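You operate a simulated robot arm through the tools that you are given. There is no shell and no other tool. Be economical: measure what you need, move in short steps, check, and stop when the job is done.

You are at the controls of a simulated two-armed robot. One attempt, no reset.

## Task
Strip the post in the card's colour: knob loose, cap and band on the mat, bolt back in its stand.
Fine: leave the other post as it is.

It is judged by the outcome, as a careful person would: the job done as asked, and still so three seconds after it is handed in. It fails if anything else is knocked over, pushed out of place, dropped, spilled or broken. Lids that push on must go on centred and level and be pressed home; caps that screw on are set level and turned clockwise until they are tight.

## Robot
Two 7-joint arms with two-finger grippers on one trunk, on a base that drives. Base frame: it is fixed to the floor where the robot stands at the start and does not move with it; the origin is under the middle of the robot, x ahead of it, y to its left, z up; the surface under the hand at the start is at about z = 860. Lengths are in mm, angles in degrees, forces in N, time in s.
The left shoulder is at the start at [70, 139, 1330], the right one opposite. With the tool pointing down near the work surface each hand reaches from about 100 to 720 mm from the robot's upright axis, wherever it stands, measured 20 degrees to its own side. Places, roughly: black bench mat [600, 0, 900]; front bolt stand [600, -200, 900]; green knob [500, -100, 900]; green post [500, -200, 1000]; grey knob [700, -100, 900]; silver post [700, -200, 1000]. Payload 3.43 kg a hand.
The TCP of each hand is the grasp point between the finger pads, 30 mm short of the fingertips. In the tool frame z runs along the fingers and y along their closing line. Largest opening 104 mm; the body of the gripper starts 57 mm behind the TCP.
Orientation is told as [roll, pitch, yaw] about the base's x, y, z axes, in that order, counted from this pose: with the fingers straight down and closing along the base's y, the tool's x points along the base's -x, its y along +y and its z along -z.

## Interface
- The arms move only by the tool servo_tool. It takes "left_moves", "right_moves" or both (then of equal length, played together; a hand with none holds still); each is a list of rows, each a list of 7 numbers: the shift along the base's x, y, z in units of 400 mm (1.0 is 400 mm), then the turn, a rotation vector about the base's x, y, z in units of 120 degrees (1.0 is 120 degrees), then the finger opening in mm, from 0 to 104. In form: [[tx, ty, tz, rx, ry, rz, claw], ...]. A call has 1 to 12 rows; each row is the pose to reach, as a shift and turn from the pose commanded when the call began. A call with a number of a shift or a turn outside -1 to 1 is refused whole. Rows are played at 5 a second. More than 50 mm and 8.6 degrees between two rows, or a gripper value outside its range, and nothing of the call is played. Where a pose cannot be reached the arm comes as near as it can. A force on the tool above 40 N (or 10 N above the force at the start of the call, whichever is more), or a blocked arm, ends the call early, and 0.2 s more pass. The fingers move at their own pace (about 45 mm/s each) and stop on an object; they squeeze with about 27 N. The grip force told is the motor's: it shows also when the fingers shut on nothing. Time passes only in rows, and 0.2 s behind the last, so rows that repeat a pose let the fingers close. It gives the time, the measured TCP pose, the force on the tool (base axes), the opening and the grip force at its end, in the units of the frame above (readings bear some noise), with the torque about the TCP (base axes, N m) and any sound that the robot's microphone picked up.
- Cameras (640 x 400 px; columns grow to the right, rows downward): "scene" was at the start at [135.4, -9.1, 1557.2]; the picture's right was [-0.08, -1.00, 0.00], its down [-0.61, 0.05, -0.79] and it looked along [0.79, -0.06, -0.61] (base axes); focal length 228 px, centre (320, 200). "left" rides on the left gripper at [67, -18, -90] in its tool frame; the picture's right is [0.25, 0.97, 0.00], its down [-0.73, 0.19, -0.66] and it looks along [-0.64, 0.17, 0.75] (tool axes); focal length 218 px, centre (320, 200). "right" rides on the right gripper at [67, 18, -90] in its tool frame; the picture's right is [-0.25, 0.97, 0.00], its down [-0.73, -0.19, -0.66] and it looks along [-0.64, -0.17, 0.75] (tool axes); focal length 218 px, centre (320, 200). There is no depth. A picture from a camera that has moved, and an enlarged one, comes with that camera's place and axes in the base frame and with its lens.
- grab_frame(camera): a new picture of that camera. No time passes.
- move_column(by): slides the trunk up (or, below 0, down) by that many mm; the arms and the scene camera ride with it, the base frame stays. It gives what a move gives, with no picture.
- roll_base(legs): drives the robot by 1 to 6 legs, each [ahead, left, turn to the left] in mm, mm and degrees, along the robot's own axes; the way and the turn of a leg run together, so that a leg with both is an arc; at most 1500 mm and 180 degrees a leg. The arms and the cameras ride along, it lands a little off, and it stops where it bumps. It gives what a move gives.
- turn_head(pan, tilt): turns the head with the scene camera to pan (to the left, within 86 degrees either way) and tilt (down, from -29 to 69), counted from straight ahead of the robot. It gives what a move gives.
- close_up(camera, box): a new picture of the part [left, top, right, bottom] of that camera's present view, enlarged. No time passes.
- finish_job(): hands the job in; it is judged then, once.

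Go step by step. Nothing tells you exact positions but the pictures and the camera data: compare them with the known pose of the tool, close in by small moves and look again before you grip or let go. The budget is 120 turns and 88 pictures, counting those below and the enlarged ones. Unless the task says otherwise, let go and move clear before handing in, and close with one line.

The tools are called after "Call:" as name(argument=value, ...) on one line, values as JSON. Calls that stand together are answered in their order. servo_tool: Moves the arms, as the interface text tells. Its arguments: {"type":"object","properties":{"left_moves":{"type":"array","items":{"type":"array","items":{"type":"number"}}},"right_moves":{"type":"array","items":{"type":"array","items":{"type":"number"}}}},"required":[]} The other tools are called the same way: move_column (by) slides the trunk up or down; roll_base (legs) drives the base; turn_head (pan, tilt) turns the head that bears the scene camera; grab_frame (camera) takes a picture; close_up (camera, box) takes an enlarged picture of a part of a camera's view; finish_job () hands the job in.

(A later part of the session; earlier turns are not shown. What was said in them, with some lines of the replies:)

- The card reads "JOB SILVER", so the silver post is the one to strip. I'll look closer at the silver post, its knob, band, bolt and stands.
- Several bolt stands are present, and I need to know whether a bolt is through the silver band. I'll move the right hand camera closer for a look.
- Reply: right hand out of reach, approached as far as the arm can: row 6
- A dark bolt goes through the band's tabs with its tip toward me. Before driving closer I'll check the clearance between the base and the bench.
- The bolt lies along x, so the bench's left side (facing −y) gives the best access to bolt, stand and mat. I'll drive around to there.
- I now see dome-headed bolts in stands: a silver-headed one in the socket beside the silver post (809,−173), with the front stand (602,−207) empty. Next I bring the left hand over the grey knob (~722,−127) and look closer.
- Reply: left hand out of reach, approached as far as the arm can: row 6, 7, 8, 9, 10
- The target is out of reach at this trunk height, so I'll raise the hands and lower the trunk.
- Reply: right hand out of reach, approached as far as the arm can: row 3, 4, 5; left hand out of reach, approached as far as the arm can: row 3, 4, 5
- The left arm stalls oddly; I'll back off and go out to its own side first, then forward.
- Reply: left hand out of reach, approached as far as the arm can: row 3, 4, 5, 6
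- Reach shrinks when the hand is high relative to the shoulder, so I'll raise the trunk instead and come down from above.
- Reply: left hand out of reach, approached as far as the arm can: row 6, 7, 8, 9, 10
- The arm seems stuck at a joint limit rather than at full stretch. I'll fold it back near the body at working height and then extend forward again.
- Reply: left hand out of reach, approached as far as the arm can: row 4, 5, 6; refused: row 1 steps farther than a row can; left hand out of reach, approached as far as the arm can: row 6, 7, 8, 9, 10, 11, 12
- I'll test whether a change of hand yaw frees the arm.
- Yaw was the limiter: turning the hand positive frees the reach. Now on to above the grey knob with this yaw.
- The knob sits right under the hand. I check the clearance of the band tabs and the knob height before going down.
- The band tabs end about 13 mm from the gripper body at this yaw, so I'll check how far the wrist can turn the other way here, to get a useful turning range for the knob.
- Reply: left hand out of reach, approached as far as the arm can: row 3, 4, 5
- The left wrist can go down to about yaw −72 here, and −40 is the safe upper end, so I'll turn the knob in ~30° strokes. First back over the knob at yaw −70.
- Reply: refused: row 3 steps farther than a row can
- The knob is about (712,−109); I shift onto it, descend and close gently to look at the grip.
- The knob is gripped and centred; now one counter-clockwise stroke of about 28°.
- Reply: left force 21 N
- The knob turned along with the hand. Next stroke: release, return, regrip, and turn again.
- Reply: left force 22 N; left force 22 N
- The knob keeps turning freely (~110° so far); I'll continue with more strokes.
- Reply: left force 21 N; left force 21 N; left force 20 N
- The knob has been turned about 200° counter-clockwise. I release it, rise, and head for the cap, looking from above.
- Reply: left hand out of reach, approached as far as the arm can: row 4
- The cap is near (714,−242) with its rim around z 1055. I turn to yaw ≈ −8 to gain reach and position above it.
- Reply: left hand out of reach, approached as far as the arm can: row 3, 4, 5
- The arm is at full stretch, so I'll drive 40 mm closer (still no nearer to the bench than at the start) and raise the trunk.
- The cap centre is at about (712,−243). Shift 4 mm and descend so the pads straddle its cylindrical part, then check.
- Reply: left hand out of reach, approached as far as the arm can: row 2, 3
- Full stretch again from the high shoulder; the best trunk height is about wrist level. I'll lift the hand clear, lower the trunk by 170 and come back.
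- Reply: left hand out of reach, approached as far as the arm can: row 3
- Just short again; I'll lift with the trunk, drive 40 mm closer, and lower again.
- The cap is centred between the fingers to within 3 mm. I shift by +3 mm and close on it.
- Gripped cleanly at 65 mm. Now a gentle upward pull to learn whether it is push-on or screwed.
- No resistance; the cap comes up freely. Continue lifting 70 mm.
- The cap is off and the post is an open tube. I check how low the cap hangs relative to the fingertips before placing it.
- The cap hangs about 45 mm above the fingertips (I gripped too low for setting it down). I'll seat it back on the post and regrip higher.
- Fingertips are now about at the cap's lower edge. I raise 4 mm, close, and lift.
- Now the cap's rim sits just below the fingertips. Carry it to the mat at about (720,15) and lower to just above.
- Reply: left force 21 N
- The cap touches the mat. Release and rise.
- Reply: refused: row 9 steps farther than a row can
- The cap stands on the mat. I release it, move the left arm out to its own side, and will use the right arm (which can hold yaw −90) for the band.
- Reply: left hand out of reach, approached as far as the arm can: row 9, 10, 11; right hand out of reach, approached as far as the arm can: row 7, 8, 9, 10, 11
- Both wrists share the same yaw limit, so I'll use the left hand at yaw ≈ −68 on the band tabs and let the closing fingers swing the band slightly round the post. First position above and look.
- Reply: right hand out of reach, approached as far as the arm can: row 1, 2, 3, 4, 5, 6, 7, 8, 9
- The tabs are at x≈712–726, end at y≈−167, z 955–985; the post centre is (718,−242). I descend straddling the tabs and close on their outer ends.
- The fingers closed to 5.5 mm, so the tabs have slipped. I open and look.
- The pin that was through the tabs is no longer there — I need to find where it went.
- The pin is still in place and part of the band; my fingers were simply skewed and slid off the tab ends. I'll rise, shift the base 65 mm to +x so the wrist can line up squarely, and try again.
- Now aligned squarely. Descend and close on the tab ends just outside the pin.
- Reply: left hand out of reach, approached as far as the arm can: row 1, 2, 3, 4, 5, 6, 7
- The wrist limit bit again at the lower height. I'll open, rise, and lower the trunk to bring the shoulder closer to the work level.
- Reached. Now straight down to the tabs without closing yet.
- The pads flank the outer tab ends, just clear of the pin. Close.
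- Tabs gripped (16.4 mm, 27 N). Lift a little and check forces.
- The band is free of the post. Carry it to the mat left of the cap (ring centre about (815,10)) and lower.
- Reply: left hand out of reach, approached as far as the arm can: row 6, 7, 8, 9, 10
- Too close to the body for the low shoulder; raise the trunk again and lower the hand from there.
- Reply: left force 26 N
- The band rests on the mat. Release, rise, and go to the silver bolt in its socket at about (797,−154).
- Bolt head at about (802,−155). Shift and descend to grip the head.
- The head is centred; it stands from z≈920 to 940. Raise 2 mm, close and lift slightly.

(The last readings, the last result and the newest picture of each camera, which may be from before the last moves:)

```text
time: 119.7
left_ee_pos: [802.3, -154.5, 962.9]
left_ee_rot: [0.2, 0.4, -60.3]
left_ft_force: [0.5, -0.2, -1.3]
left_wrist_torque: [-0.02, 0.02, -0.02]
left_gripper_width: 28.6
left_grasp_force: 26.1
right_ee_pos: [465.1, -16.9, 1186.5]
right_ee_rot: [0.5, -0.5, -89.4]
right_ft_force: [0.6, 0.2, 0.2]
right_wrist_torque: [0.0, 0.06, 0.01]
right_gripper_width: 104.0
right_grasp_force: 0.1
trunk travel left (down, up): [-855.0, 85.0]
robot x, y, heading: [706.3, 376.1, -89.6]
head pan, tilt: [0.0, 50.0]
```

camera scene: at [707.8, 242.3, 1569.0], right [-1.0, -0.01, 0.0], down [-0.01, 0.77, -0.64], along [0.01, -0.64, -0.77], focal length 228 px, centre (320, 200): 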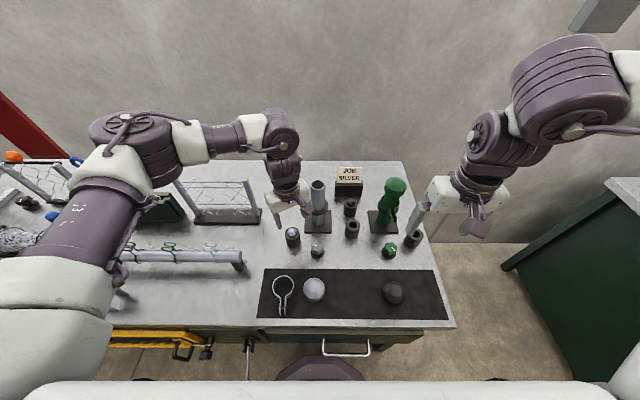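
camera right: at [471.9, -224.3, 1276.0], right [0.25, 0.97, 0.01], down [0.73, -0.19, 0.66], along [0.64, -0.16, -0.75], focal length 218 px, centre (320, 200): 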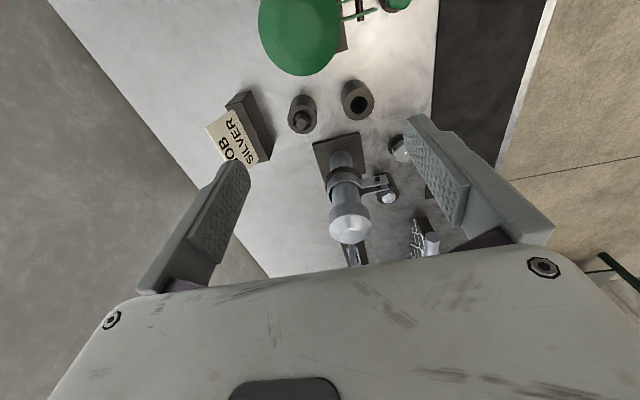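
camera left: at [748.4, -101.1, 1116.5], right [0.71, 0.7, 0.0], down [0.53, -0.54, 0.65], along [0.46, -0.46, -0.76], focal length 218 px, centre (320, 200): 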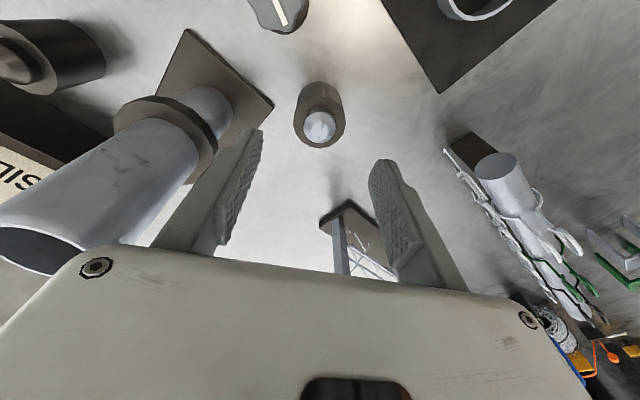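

The bolt comes out freely. Lift it clear and carry it past the front of the post toward the empty front stand (≈(601,−190)).

Call:
servo_tool(left_moves=[[0, 0, 0.1, 0, 0, 0, 10], [0, 0.03, 0.2, 0, 0, 0, 10], [-0.05, 0.08, 0.28, 0, 0, 0, 10], [-0.15, 0.1, 0.28, 0, 0, 0, 10], [-0.27, 0.1, 0.28, 0, 0, 0, 10], [-0.39, 0.09, 0.28, 0, 0, 0, 10], [-0.47, 0.04, 0.28, 0, 0, 0, 10], [-0.5, -0.05, 0.28, 0, 0, 0, 10], [-0.5, -0.085, 0.28, 0, 0, 0, 10]])

Call:
grab_frame(camera="left")

```text
time: 121.7
left_ee_pos: [602.7, -187.5, 1072.4]
left_ee_rot: [0.1, 0.3, -60.3]
left_ft_force: [-0.5, -0.3, -1.1]
left_wrist_torque: [0.01, -0.02, -0.02]
left_gripper_width: 28.5
left_grasp_force: 27.0
right_ee_pos: [464.8, -16.7, 1186.4]
right_ee_rot: [0.6, -0.5, -89.6]
right_ft_force: [0.1, 0.6, -1.0]
right_wrist_torque: [-0.04, -0.02, 0.02]
right_gripper_width: 104.0
right_grasp_force: 0.0
trunk travel left (down, up): [-855.0, 85.0]
robot x, y, heading: [705.7, 375.4, -89.7]
head pan, tilt: [0.0, 50.0]
```

```text
6 pictures are left
camera left: at [552.6, -139.2, 1162.8], right [0.72, 0.7, 0.0], down [0.53, -0.54, 0.65], along [0.46, -0.46, -0.76], focal length 218 px, centre (320, 200)
```

left: 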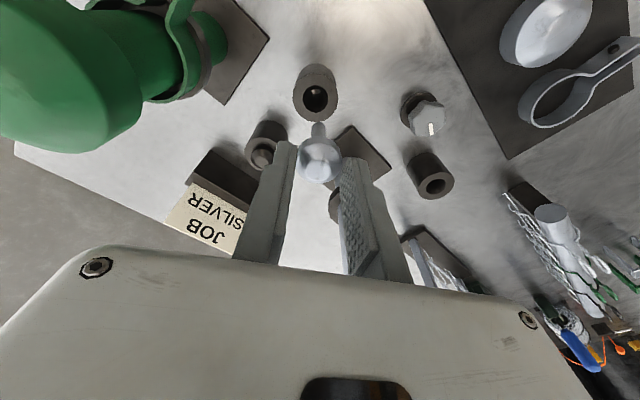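

Hole centre is at about (597,−190). Shift and lower until the tip is just above the hole, then verify.

Call:
servo_tool(left_moves=[[-0.014, -0.006, 0, 0, 0, 0, 10], [-0.014, -0.006, -0.08, 0, 0, 0, 10], [-0.014, -0.006, -0.165, 0, 0, 0, 10], [-0.014, -0.006, -0.165, 0, 0, 0, 10]])

Call:
close_up(camera="left", box=[240, 80, 400, 180])

```text
time: 122.7
left_ee_pos: [606.9, -185.5, 1007.4]
left_ee_rot: [0.1, 0.4, -60.3]
left_ft_force: [0.1, 1.1, -1.6]
left_wrist_torque: [0.04, 0.06, 0.01]
left_gripper_width: 28.7
left_grasp_force: 27.3
left hand out of reach, approached as far as the arm can: row 1, 2, 3, 4
right_ee_pos: [464.9, -15.0, 1185.4]
right_ee_rot: [0.6, -0.5, -89.5]
right_ft_force: [0.2, 0.0, -0.3]
right_wrist_torque: [0.0, -0.01, -0.02]
right_gripper_width: 104.1
right_grasp_force: 0.1
trunk travel left (down, up): [-855.0, 85.0]
robot x, y, heading: [708.4, 373.9, -89.7]
head pan, tilt: [0.0, 50.0]
```

```text
4.00 times, centred on (320, 130) of left
camera zoom: at [558.8, -138.1, 1098.5], right [0.71, 0.7, 0.0], down [0.53, -0.54, 0.65], along [0.46, -0.47, -0.76], focal length 873 px, centre (320, 480)
```

zoom: 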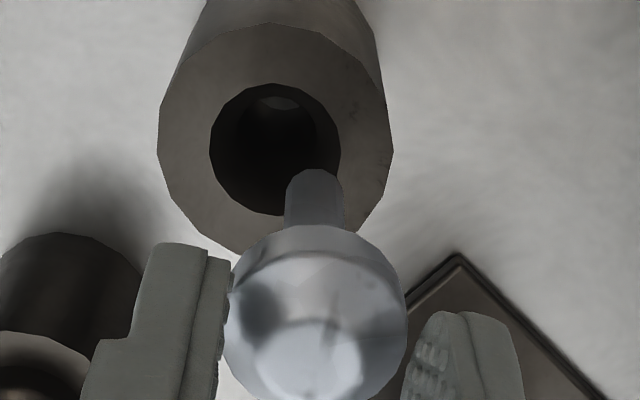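

At the reach limit; I lift 120 mm and lower the trunk by 120 mm to bring the shoulder down.

Call:
servo_tool(left_moves=[[0, 0, 0.1, 0, 0, 0, 10], [0, 0, 0.2, 0, 0, 0, 10], [0, 0, 0.3, 0, 0, 0, 10]])

Call:
move_column(by=-120)

Call:
servo_tool(left_moves=[[-0.01, -0.005, 0, 0, 0, 0, 10], [-0.024, -0.011, 0, 0, 0, 0, 10], [-0.024, -0.011, 0, 0, 0, 0, 10]])

```text
time: 123.5
left_ee_pos: [606.7, -187.1, 1128.5]
left_ee_rot: [0.1, 0.4, -60.4]
left_ft_force: [-0.3, -1.0, -1.1]
left_wrist_torque: [-0.02, -0.02, 0.04]
left_gripper_width: 28.6
left_grasp_force: 27.0
right_ee_pos: [464.6, -15.0, 1186.0]
right_ee_rot: [0.6, -0.5, -89.5]
right_ft_force: [-0.9, 0.4, -0.1]
right_wrist_torque: [-0.01, 0.01, 0.03]
right_gripper_width: 103.7
right_grasp_force: 0.0
trunk travel left (down, up): [-855.0, 85.0]
robot x, y, heading: [709.0, 371.4, -89.8]
head pan, tilt: [0.0, 50.0]
```

```text
time: 125.0
left_ee_pos: [608.6, -186.9, 1009.3]
left_ee_rot: [0.1, 0.4, -60.2]
left_ft_force: [0.3, 0.6, -0.8]
left_wrist_torque: [-0.01, 0.01, 0.01]
left_gripper_width: 28.8
left_grasp_force: 26.6
right_ee_pos: [463.7, -16.4, 1065.7]
right_ee_rot: [0.6, -0.5, -89.2]
right_ft_force: [0.2, 0.4, 0.4]
right_wrist_torque: [0.0, 0.01, -0.01]
right_gripper_width: 103.8
right_grasp_force: 0.0
trunk travel left (down, up): [-735.0, 205.0]
robot x, y, heading: [706.2, 375.2, -89.6]
head pan, tilt: [0.0, 50.0]
```

```text
time: 125.8
left_ee_pos: [603.1, -189.4, 1008.7]
left_ee_rot: [0.1, 0.4, -60.3]
left_ft_force: [0.4, -0.6, -0.8]
left_wrist_torque: [0.01, 0.02, -0.02]
left_gripper_width: 28.6
left_grasp_force: 27.5
left hand out of reach, approached as far as the arm can: row 2, 3
right_ee_pos: [463.7, -17.1, 1064.8]
right_ee_rot: [0.7, -0.5, -89.5]
right_ft_force: [0.5, 0.4, -0.2]
right_wrist_torque: [0.01, -0.02, -0.03]
right_gripper_width: 104.3
right_grasp_force: 0.1
trunk travel left (down, up): [-735.0, 205.0]
robot x, y, heading: [709.8, 372.5, -89.4]
head pan, tilt: [0.0, 50.0]
```

Call:
servo_tool(left_moves=[[0.06, 0.03, 0, 0, 0, 0, 10], [0.115, 0.04, 0.02, 0, 0, 0, 10]])

Call:
roll_base(legs=[[0, -50, 0]])

Call:
servo_tool(left_moves=[[0, -0.02, 0, 0, 0, 0, 10], [0, -0.04, 0, 0, 0, 0, 10], [0, -0.04, 0, 0, 0, 0, 10]])

```text
time: 126.4
left_ee_pos: [651.6, -173.9, 1017.2]
left_ee_rot: [0.1, 0.4, -60.3]
left_ft_force: [-0.6, -0.7, -1.0]
left_wrist_torque: [-0.01, 0.02, -0.01]
left_gripper_width: 28.7
left_grasp_force: 27.2
right_ee_pos: [465.1, -15.8, 1067.0]
right_ee_rot: [0.5, -0.5, -89.5]
right_ft_force: [1.0, 0.8, 0.3]
right_wrist_torque: [0.02, 0.01, -0.01]
right_gripper_width: 103.9
right_grasp_force: 0.1
trunk travel left (down, up): [-735.0, 205.0]
robot x, y, heading: [706.8, 374.0, -89.5]
head pan, tilt: [0.0, 50.0]
```

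```text
time: 127.3
left_ee_pos: [606.5, -173.5, 1018.6]
left_ee_rot: [0.0, 0.6, -60.1]
left_ft_force: [0.8, 0.1, -0.9]
left_wrist_torque: [0.0, 0.07, 0.0]
left_gripper_width: 29.0
left_grasp_force: 27.4
right_ee_pos: [420.4, -18.6, 1067.1]
right_ee_rot: [0.4, -0.4, -89.3]
right_ft_force: [0.2, 0.3, 0.0]
right_wrist_torque: [0.01, 0.06, -0.03]
right_gripper_width: 104.1
right_grasp_force: 0.0
trunk travel left (down, up): [-735.0, 205.0]
robot x, y, heading: [658.5, 371.3, -89.4]
head pan, tilt: [0.0, 50.0]
```

```text
time: 128.1
left_ee_pos: [601.2, -190.8, 1016.5]
left_ee_rot: [0.2, 0.4, -60.2]
left_ft_force: [-0.5, 0.6, -1.0]
left_wrist_torque: [-0.05, -0.01, 0.0]
left_gripper_width: 28.8
left_grasp_force: 27.1
right_ee_pos: [414.7, -17.2, 1064.9]
right_ee_rot: [0.6, -0.5, -89.3]
right_ft_force: [-0.1, 0.0, 1.0]
right_wrist_torque: [0.01, 0.0, -0.05]
right_gripper_width: 104.0
right_grasp_force: 0.1
trunk travel left (down, up): [-735.0, 205.0]
robot x, y, heading: [659.5, 372.4, -89.5]
head pan, tilt: [0.0, 50.0]
```

Call:
servo_tool(left_moves=[[-0.008, -0.001, -0.02, 0, 0, 0, 10], [-0.008, -0.001, -0.035, 0, 0, 0, 10]])

Call:
close_up(camera="left", box=[240, 80, 400, 180])

```text
time: 128.7
left_ee_pos: [599.4, -191.5, 1002.8]
left_ee_rot: [0.2, 0.4, -60.1]
left_ft_force: [-0.1, -0.7, -0.4]
left_wrist_torque: [0.0, 0.0, 0.04]
left_gripper_width: 28.8
left_grasp_force: 27.1
right_ee_pos: [415.2, -17.9, 1066.8]
right_ee_rot: [0.6, -0.5, -89.2]
right_ft_force: [-0.3, 1.4, 0.6]
right_wrist_torque: [-0.03, -0.01, -0.01]
right_gripper_width: 104.1
right_grasp_force: 0.0
trunk travel left (down, up): [-735.0, 205.0]
robot x, y, heading: [659.2, 370.8, -89.1]
head pan, tilt: [0.0, 50.0]
```

```text
4.00 times, centred on (320, 130) of left
camera zoom: at [549.7, -143.0, 1092.2], right [0.71, 0.7, 0.0], down [0.53, -0.54, 0.65], along [0.46, -0.46, -0.76], focal length 873 px, centre (320, 480)
```

zoom: 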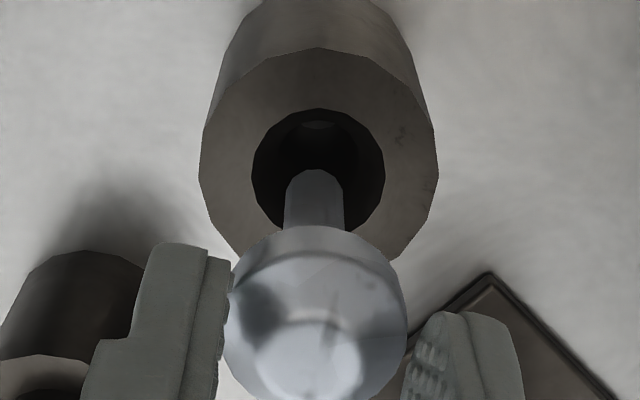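

The shank is well aligned over the hole. Insert.

Call:
servo_tool(left_moves=[[0, 0, -0.03, 0, 0, 0, 10], [0, 0, -0.06, 0, 0, 0, 10], [0, 0, -0.09, 0, 0, 0, 10], [0, 0, -0.115, 0, 0, 0, 10], [0, 0, -0.122, 0, 0, 0, 10], [0, 0, -0.128, 0, 0, 0, 10]])

```text
time: 130.1
left_ee_pos: [598.7, -190.6, 952.4]
left_ee_rot: [0.1, 0.4, -60.1]
left_ft_force: [-0.7, 0.8, 2.2]
left_wrist_torque: [0.03, 0.07, 0.0]
left_gripper_width: 28.8
left_grasp_force: 26.1
right_ee_pos: [417.2, -16.8, 1066.3]
right_ee_rot: [0.6, -0.5, -89.3]
right_ft_force: [0.4, -0.9, 0.3]
right_wrist_torque: [-0.01, -0.04, 0.02]
right_gripper_width: 104.0
right_grasp_force: 0.1
trunk travel left (down, up): [-735.0, 205.0]
robot x, y, heading: [658.1, 371.2, -89.5]
head pan, tilt: [0.0, 50.0]
```

The bolt is seated. Release, rise, and go back to the knob for a little more loosening now that the band is out of the way.

Call:
servo_tool(left_moves=[[0, 0, 0, 0, 0, 0, 40], [0, 0, 0, 0, 0, 0, 56], [0, 0, 0.08, 0, 0, 0, 60], [0, 0, 0.2, 0, 0, 0, 60], [0.05, 0.08, 0.24, 0, 0, 0, 60], [0.15, 0.13, 0.24, 0, 0, 0, 60], [0.24, 0.18, 0.22, 0, 0, -0.02, 62], [0.288, 0.203, 0.16, 0, 0, -0.04, 62], [0.288, 0.203, 0.05, 0, 0, -0.04, 62]])

Call:
close_up(camera="left", box=[160, 60, 480, 260])

```text
time: 132.1
left_ee_pos: [715.0, -111.6, 971.3]
left_ee_rot: [0.2, 0.6, -64.9]
left_ft_force: [-0.1, -0.1, -0.9]
left_wrist_torque: [0.0, -0.01, 0.03]
left_gripper_width: 61.8
left_grasp_force: 0.1
right_ee_pos: [416.7, -18.9, 1064.5]
right_ee_rot: [0.5, -0.5, -89.3]
right_ft_force: [0.0, 0.0, -0.2]
right_wrist_torque: [0.02, 0.02, 0.0]
right_gripper_width: 104.3
right_grasp_force: 0.1
trunk travel left (down, up): [-735.0, 205.0]
robot x, y, heading: [659.8, 374.0, -89.3]
head pan, tilt: [0.0, 50.0]
```

```text
2.00 times, centred on (320, 160) of left
camera zoom: at [668.9, -60.2, 1060.1], right [0.77, 0.64, 0.0], down [0.48, -0.58, 0.65], along [0.42, -0.5, -0.76], focal length 436 px, centre (320, 280)
```

zoom: 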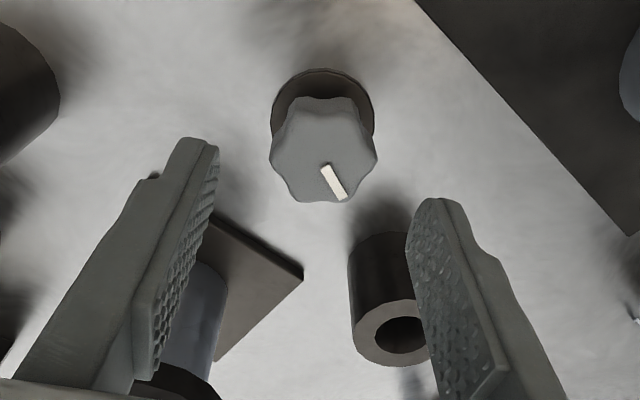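

Call:
servo_tool(left_moves=[[0, 0, -0.14, 0, 0, 0, 62], [0, 0, -0.14, 0, 0, 0, 20], [0, 0, -0.14, 0, 0, 0, 20], [0, 0, -0.14, 0, 0, 0, 20], [0, 0, -0.14, 0, 0, 0.07, 20], [0, 0, -0.14, 0, 0, 0.14, 20], [0, 0, -0.14, 0, 0, 0.21, 20], [0, 0, -0.14, 0, 0, 0.28, 20], [0, 0, -0.14, 0, 0, 0.35, 20], [0, 0, -0.14, 0, 0, 0.42, 20], [0, 0, -0.14, 0, 0, 0.49, 20], [0, 0, -0.14, 0, 0, 0.56, 20]])

Call:
servo_tool(left_moves=[[0, 0, 0, 0, 0, 0.07, 20], [0, 0, 0, 0, 0, 0.14, 20], [0, 0, 0, 0, 0, 0.21, 20], [0, 0, 0, 0, 0, 0.28, 20], [0, 0, 0, 0, 0, 0.35, 20], [0, 0, 0, 0, 0, 0.42, 20], [0, 0, 0, 0, 0, 0.49, 20], [0, 0, 0, 0, 0, 0.56, 20]])

```text
refused: row 1 steps farther than a row can; nothing moved
```

```text
time: 133.9
left_ee_pos: [714.4, -111.1, 972.0]
left_ee_rot: [0.2, 0.4, 2.5]
left_ft_force: [0.3, 0.0, -0.7]
left_wrist_torque: [0.0, -0.02, 0.01]
left_gripper_width: 20.1
left_grasp_force: 0.1
right_ee_pos: [415.9, -18.0, 1065.7]
right_ee_rot: [0.5, -0.5, -89.3]
right_ft_force: [-0.5, 1.0, -0.4]
right_wrist_torque: [0.02, -0.02, 0.01]
right_gripper_width: 103.9
right_grasp_force: 0.0
trunk travel left (down, up): [-735.0, 205.0]
robot x, y, heading: [656.4, 372.9, -89.3]
head pan, tilt: [0.0, 50.0]
```

The first call was refused and the second simply turned in the air, harmlessly. Open, turn back, and do it properly.

Call:
servo_tool(left_moves=[[0, 0, 0, 0, 0, -0.07, 62], [0, 0, 0, 0, 0, -0.14, 62], [0, 0, 0, 0, 0, -0.21, 62], [0, 0, 0, 0, 0, -0.28, 62], [0, 0, 0, 0, 0, -0.35, 62], [0, 0, 0, 0, 0, -0.42, 62], [0, 0, 0, 0, 0, -0.49, 62], [0, 0, -0.03, 0, 0, -0.56, 62], [0, 0, -0.14, 0, 0, -0.56, 62], [0, 0, -0.14, 0, 0, -0.56, 20], [0, 0, -0.14, 0, 0, -0.56, 20], [0, 0, -0.14, 0, 0, -0.56, 20]])

Call:
servo_tool(left_moves=[[0, 0, 0, 0, 0, 0.07, 20], [0, 0, 0, 0, 0, 0.14, 20], [0, 0, 0, 0, 0, 0.21, 20], [0, 0, 0, 0, 0, 0.28, 20], [0, 0, 0, 0, 0, 0.35, 20], [0, 0, 0, 0, 0, 0.42, 20], [0, 0, 0, 0, 0, 0.49, 20], [0, 0, 0, 0, 0, 0.56, 20], [0, 0, 0, 0, 0, 0.63, 20], [0, 0, 0, 0, 0, 0.7, 20], [0, 0, 0, 0, 0, 0.77, 20], [0, 0, 0, 0, 0, 0.84, 20]])

```text
time: 136.5
left_ee_pos: [716.8, -109.6, 914.5]
left_ee_rot: [0.3, 0.4, -64.8]
left_ft_force: [4.0, 0.8, -5.7]
left_wrist_torque: [-0.51, -0.31, 0.04]
left_gripper_width: 38.9
left_grasp_force: 42.6
right_ee_pos: [417.8, -17.7, 1066.0]
right_ee_rot: [0.5, -0.4, -89.3]
right_ft_force: [-0.4, -0.2, -0.9]
right_wrist_torque: [0.03, -0.04, -0.01]
right_gripper_width: 104.1
right_grasp_force: 0.0
trunk travel left (down, up): [-735.0, 205.0]
robot x, y, heading: [660.3, 372.2, -89.6]
head pan, tilt: [0.0, 50.0]
```

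```text
time: 138.4
left_ee_pos: [712.8, -117.5, 915.5]
left_ee_rot: [-0.5, 0.9, 6.1]
left_ft_force: [-5.9, -17.5, -16.2]
left_wrist_torque: [-0.55, -0.01, -0.09]
left_gripper_width: 38.8
left_grasp_force: 45.1
right_ee_pos: [414.4, -19.9, 1063.6]
right_ee_rot: [0.7, -0.4, -89.3]
right_ft_force: [0.4, -0.5, -0.5]
right_wrist_torque: [-0.02, 0.05, -0.01]
right_gripper_width: 103.7
right_grasp_force: 0.2
trunk travel left (down, up): [-735.0, 205.0]
robot x, y, heading: [662.1, 370.0, -89.5]
head pan, tilt: [0.0, 50.0]
stopped in row 9 (left hand): the force on the tool passed its limit at 42 N (the readings are from after the stop); the commanded pose is now the measured one
```

Resistance came at about 270° total — very likely the knob's end stop. Release and rise, then check.

Call:
servo_tool(left_moves=[[0, 0, 0, 0, 0, 0, 45], [0, 0, 0, 0, 0, 0, 66], [0, 0, 0, 0, 0, 0, 70], [0, 0, 0.1, 0, 0, 0, 70], [0, 0.05, 0.2, 0, 0, 0, 70], [0.02, 0.12, 0.3, 0, 0, -0.05, 70], [0.05, 0.2, 0.38, 0, 0, -0.1, 70], [0.1, 0.28, 0.42, 0, 0, -0.15, 70]])

Call:
grab_frame(camera="scene")

```text
time: 140.2
left_ee_pos: [755.1, 0.0, 1086.6]
left_ee_rot: [-0.6, 0.7, -12.1]
left_ft_force: [0.3, 0.2, -0.4]
left_wrist_torque: [-0.02, 0.0, -0.02]
left_gripper_width: 70.1
left_grasp_force: 0.0
right_ee_pos: [417.3, -16.1, 1067.0]
right_ee_rot: [0.4, -0.6, -89.4]
right_ft_force: [0.9, 0.2, 0.2]
right_wrist_torque: [-0.01, 0.03, -0.03]
right_gripper_width: 104.1
right_grasp_force: 0.1
trunk travel left (down, up): [-735.0, 205.0]
robot x, y, heading: [657.9, 372.0, -89.3]
head pan, tilt: [0.0, 50.0]
```

```text
2 pictures are left
camera scene: at [660.4, 244.3, 1449.2], right [-1.0, -0.01, 0.0], down [-0.01, 0.77, -0.64], along [0.01, -0.64, -0.77], focal length 228 px, centre (320, 200)
```

scene: 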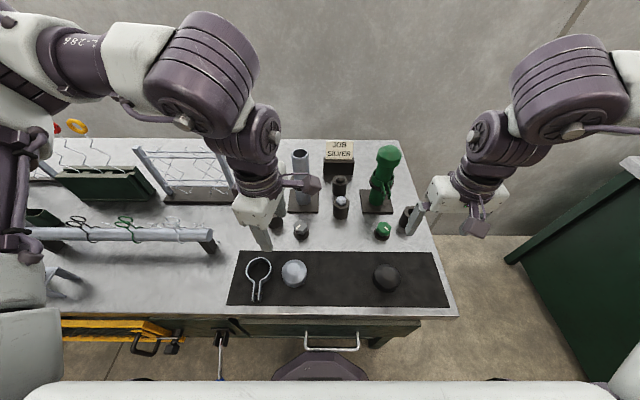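

Call:
close_up(camera="scene", box=[230, 140, 430, 310])

```text
2.35 times, centred on (330, 225) of scene
camera zoom: at [660.4, 244.3, 1449.2], right [-1.0, -0.01, 0.0], down [-0.01, 0.77, -0.64], along [0.01, -0.64, -0.77], focal length 537 px, centre (296, 141)
```

zoom: 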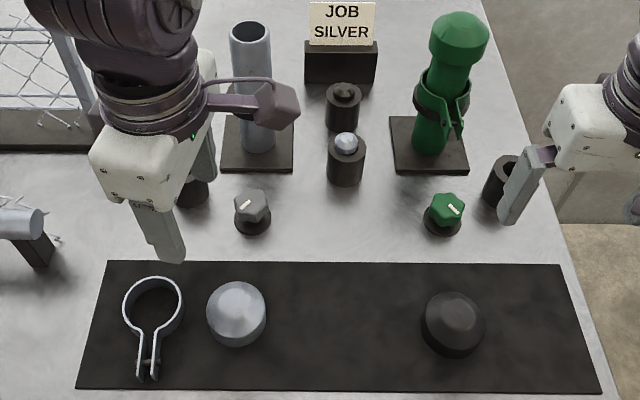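

Everything is in place: cap and band on the mat, silver bolt seated in the front stand, grey knob turned loose, and the green post untouched with both hands clear. I hand the job in.

Call:
finish_job()

```text
The job is handed in.
```

I stripped the silver post and handed the job in: the grey knob is loose (about 270° counter-clockwise, until it resisted), the cap and band are on the mat, and the green post is as it was. I put the bolt in the empty front stand; nothing marked which stand was its own, so I judged that from the layout.
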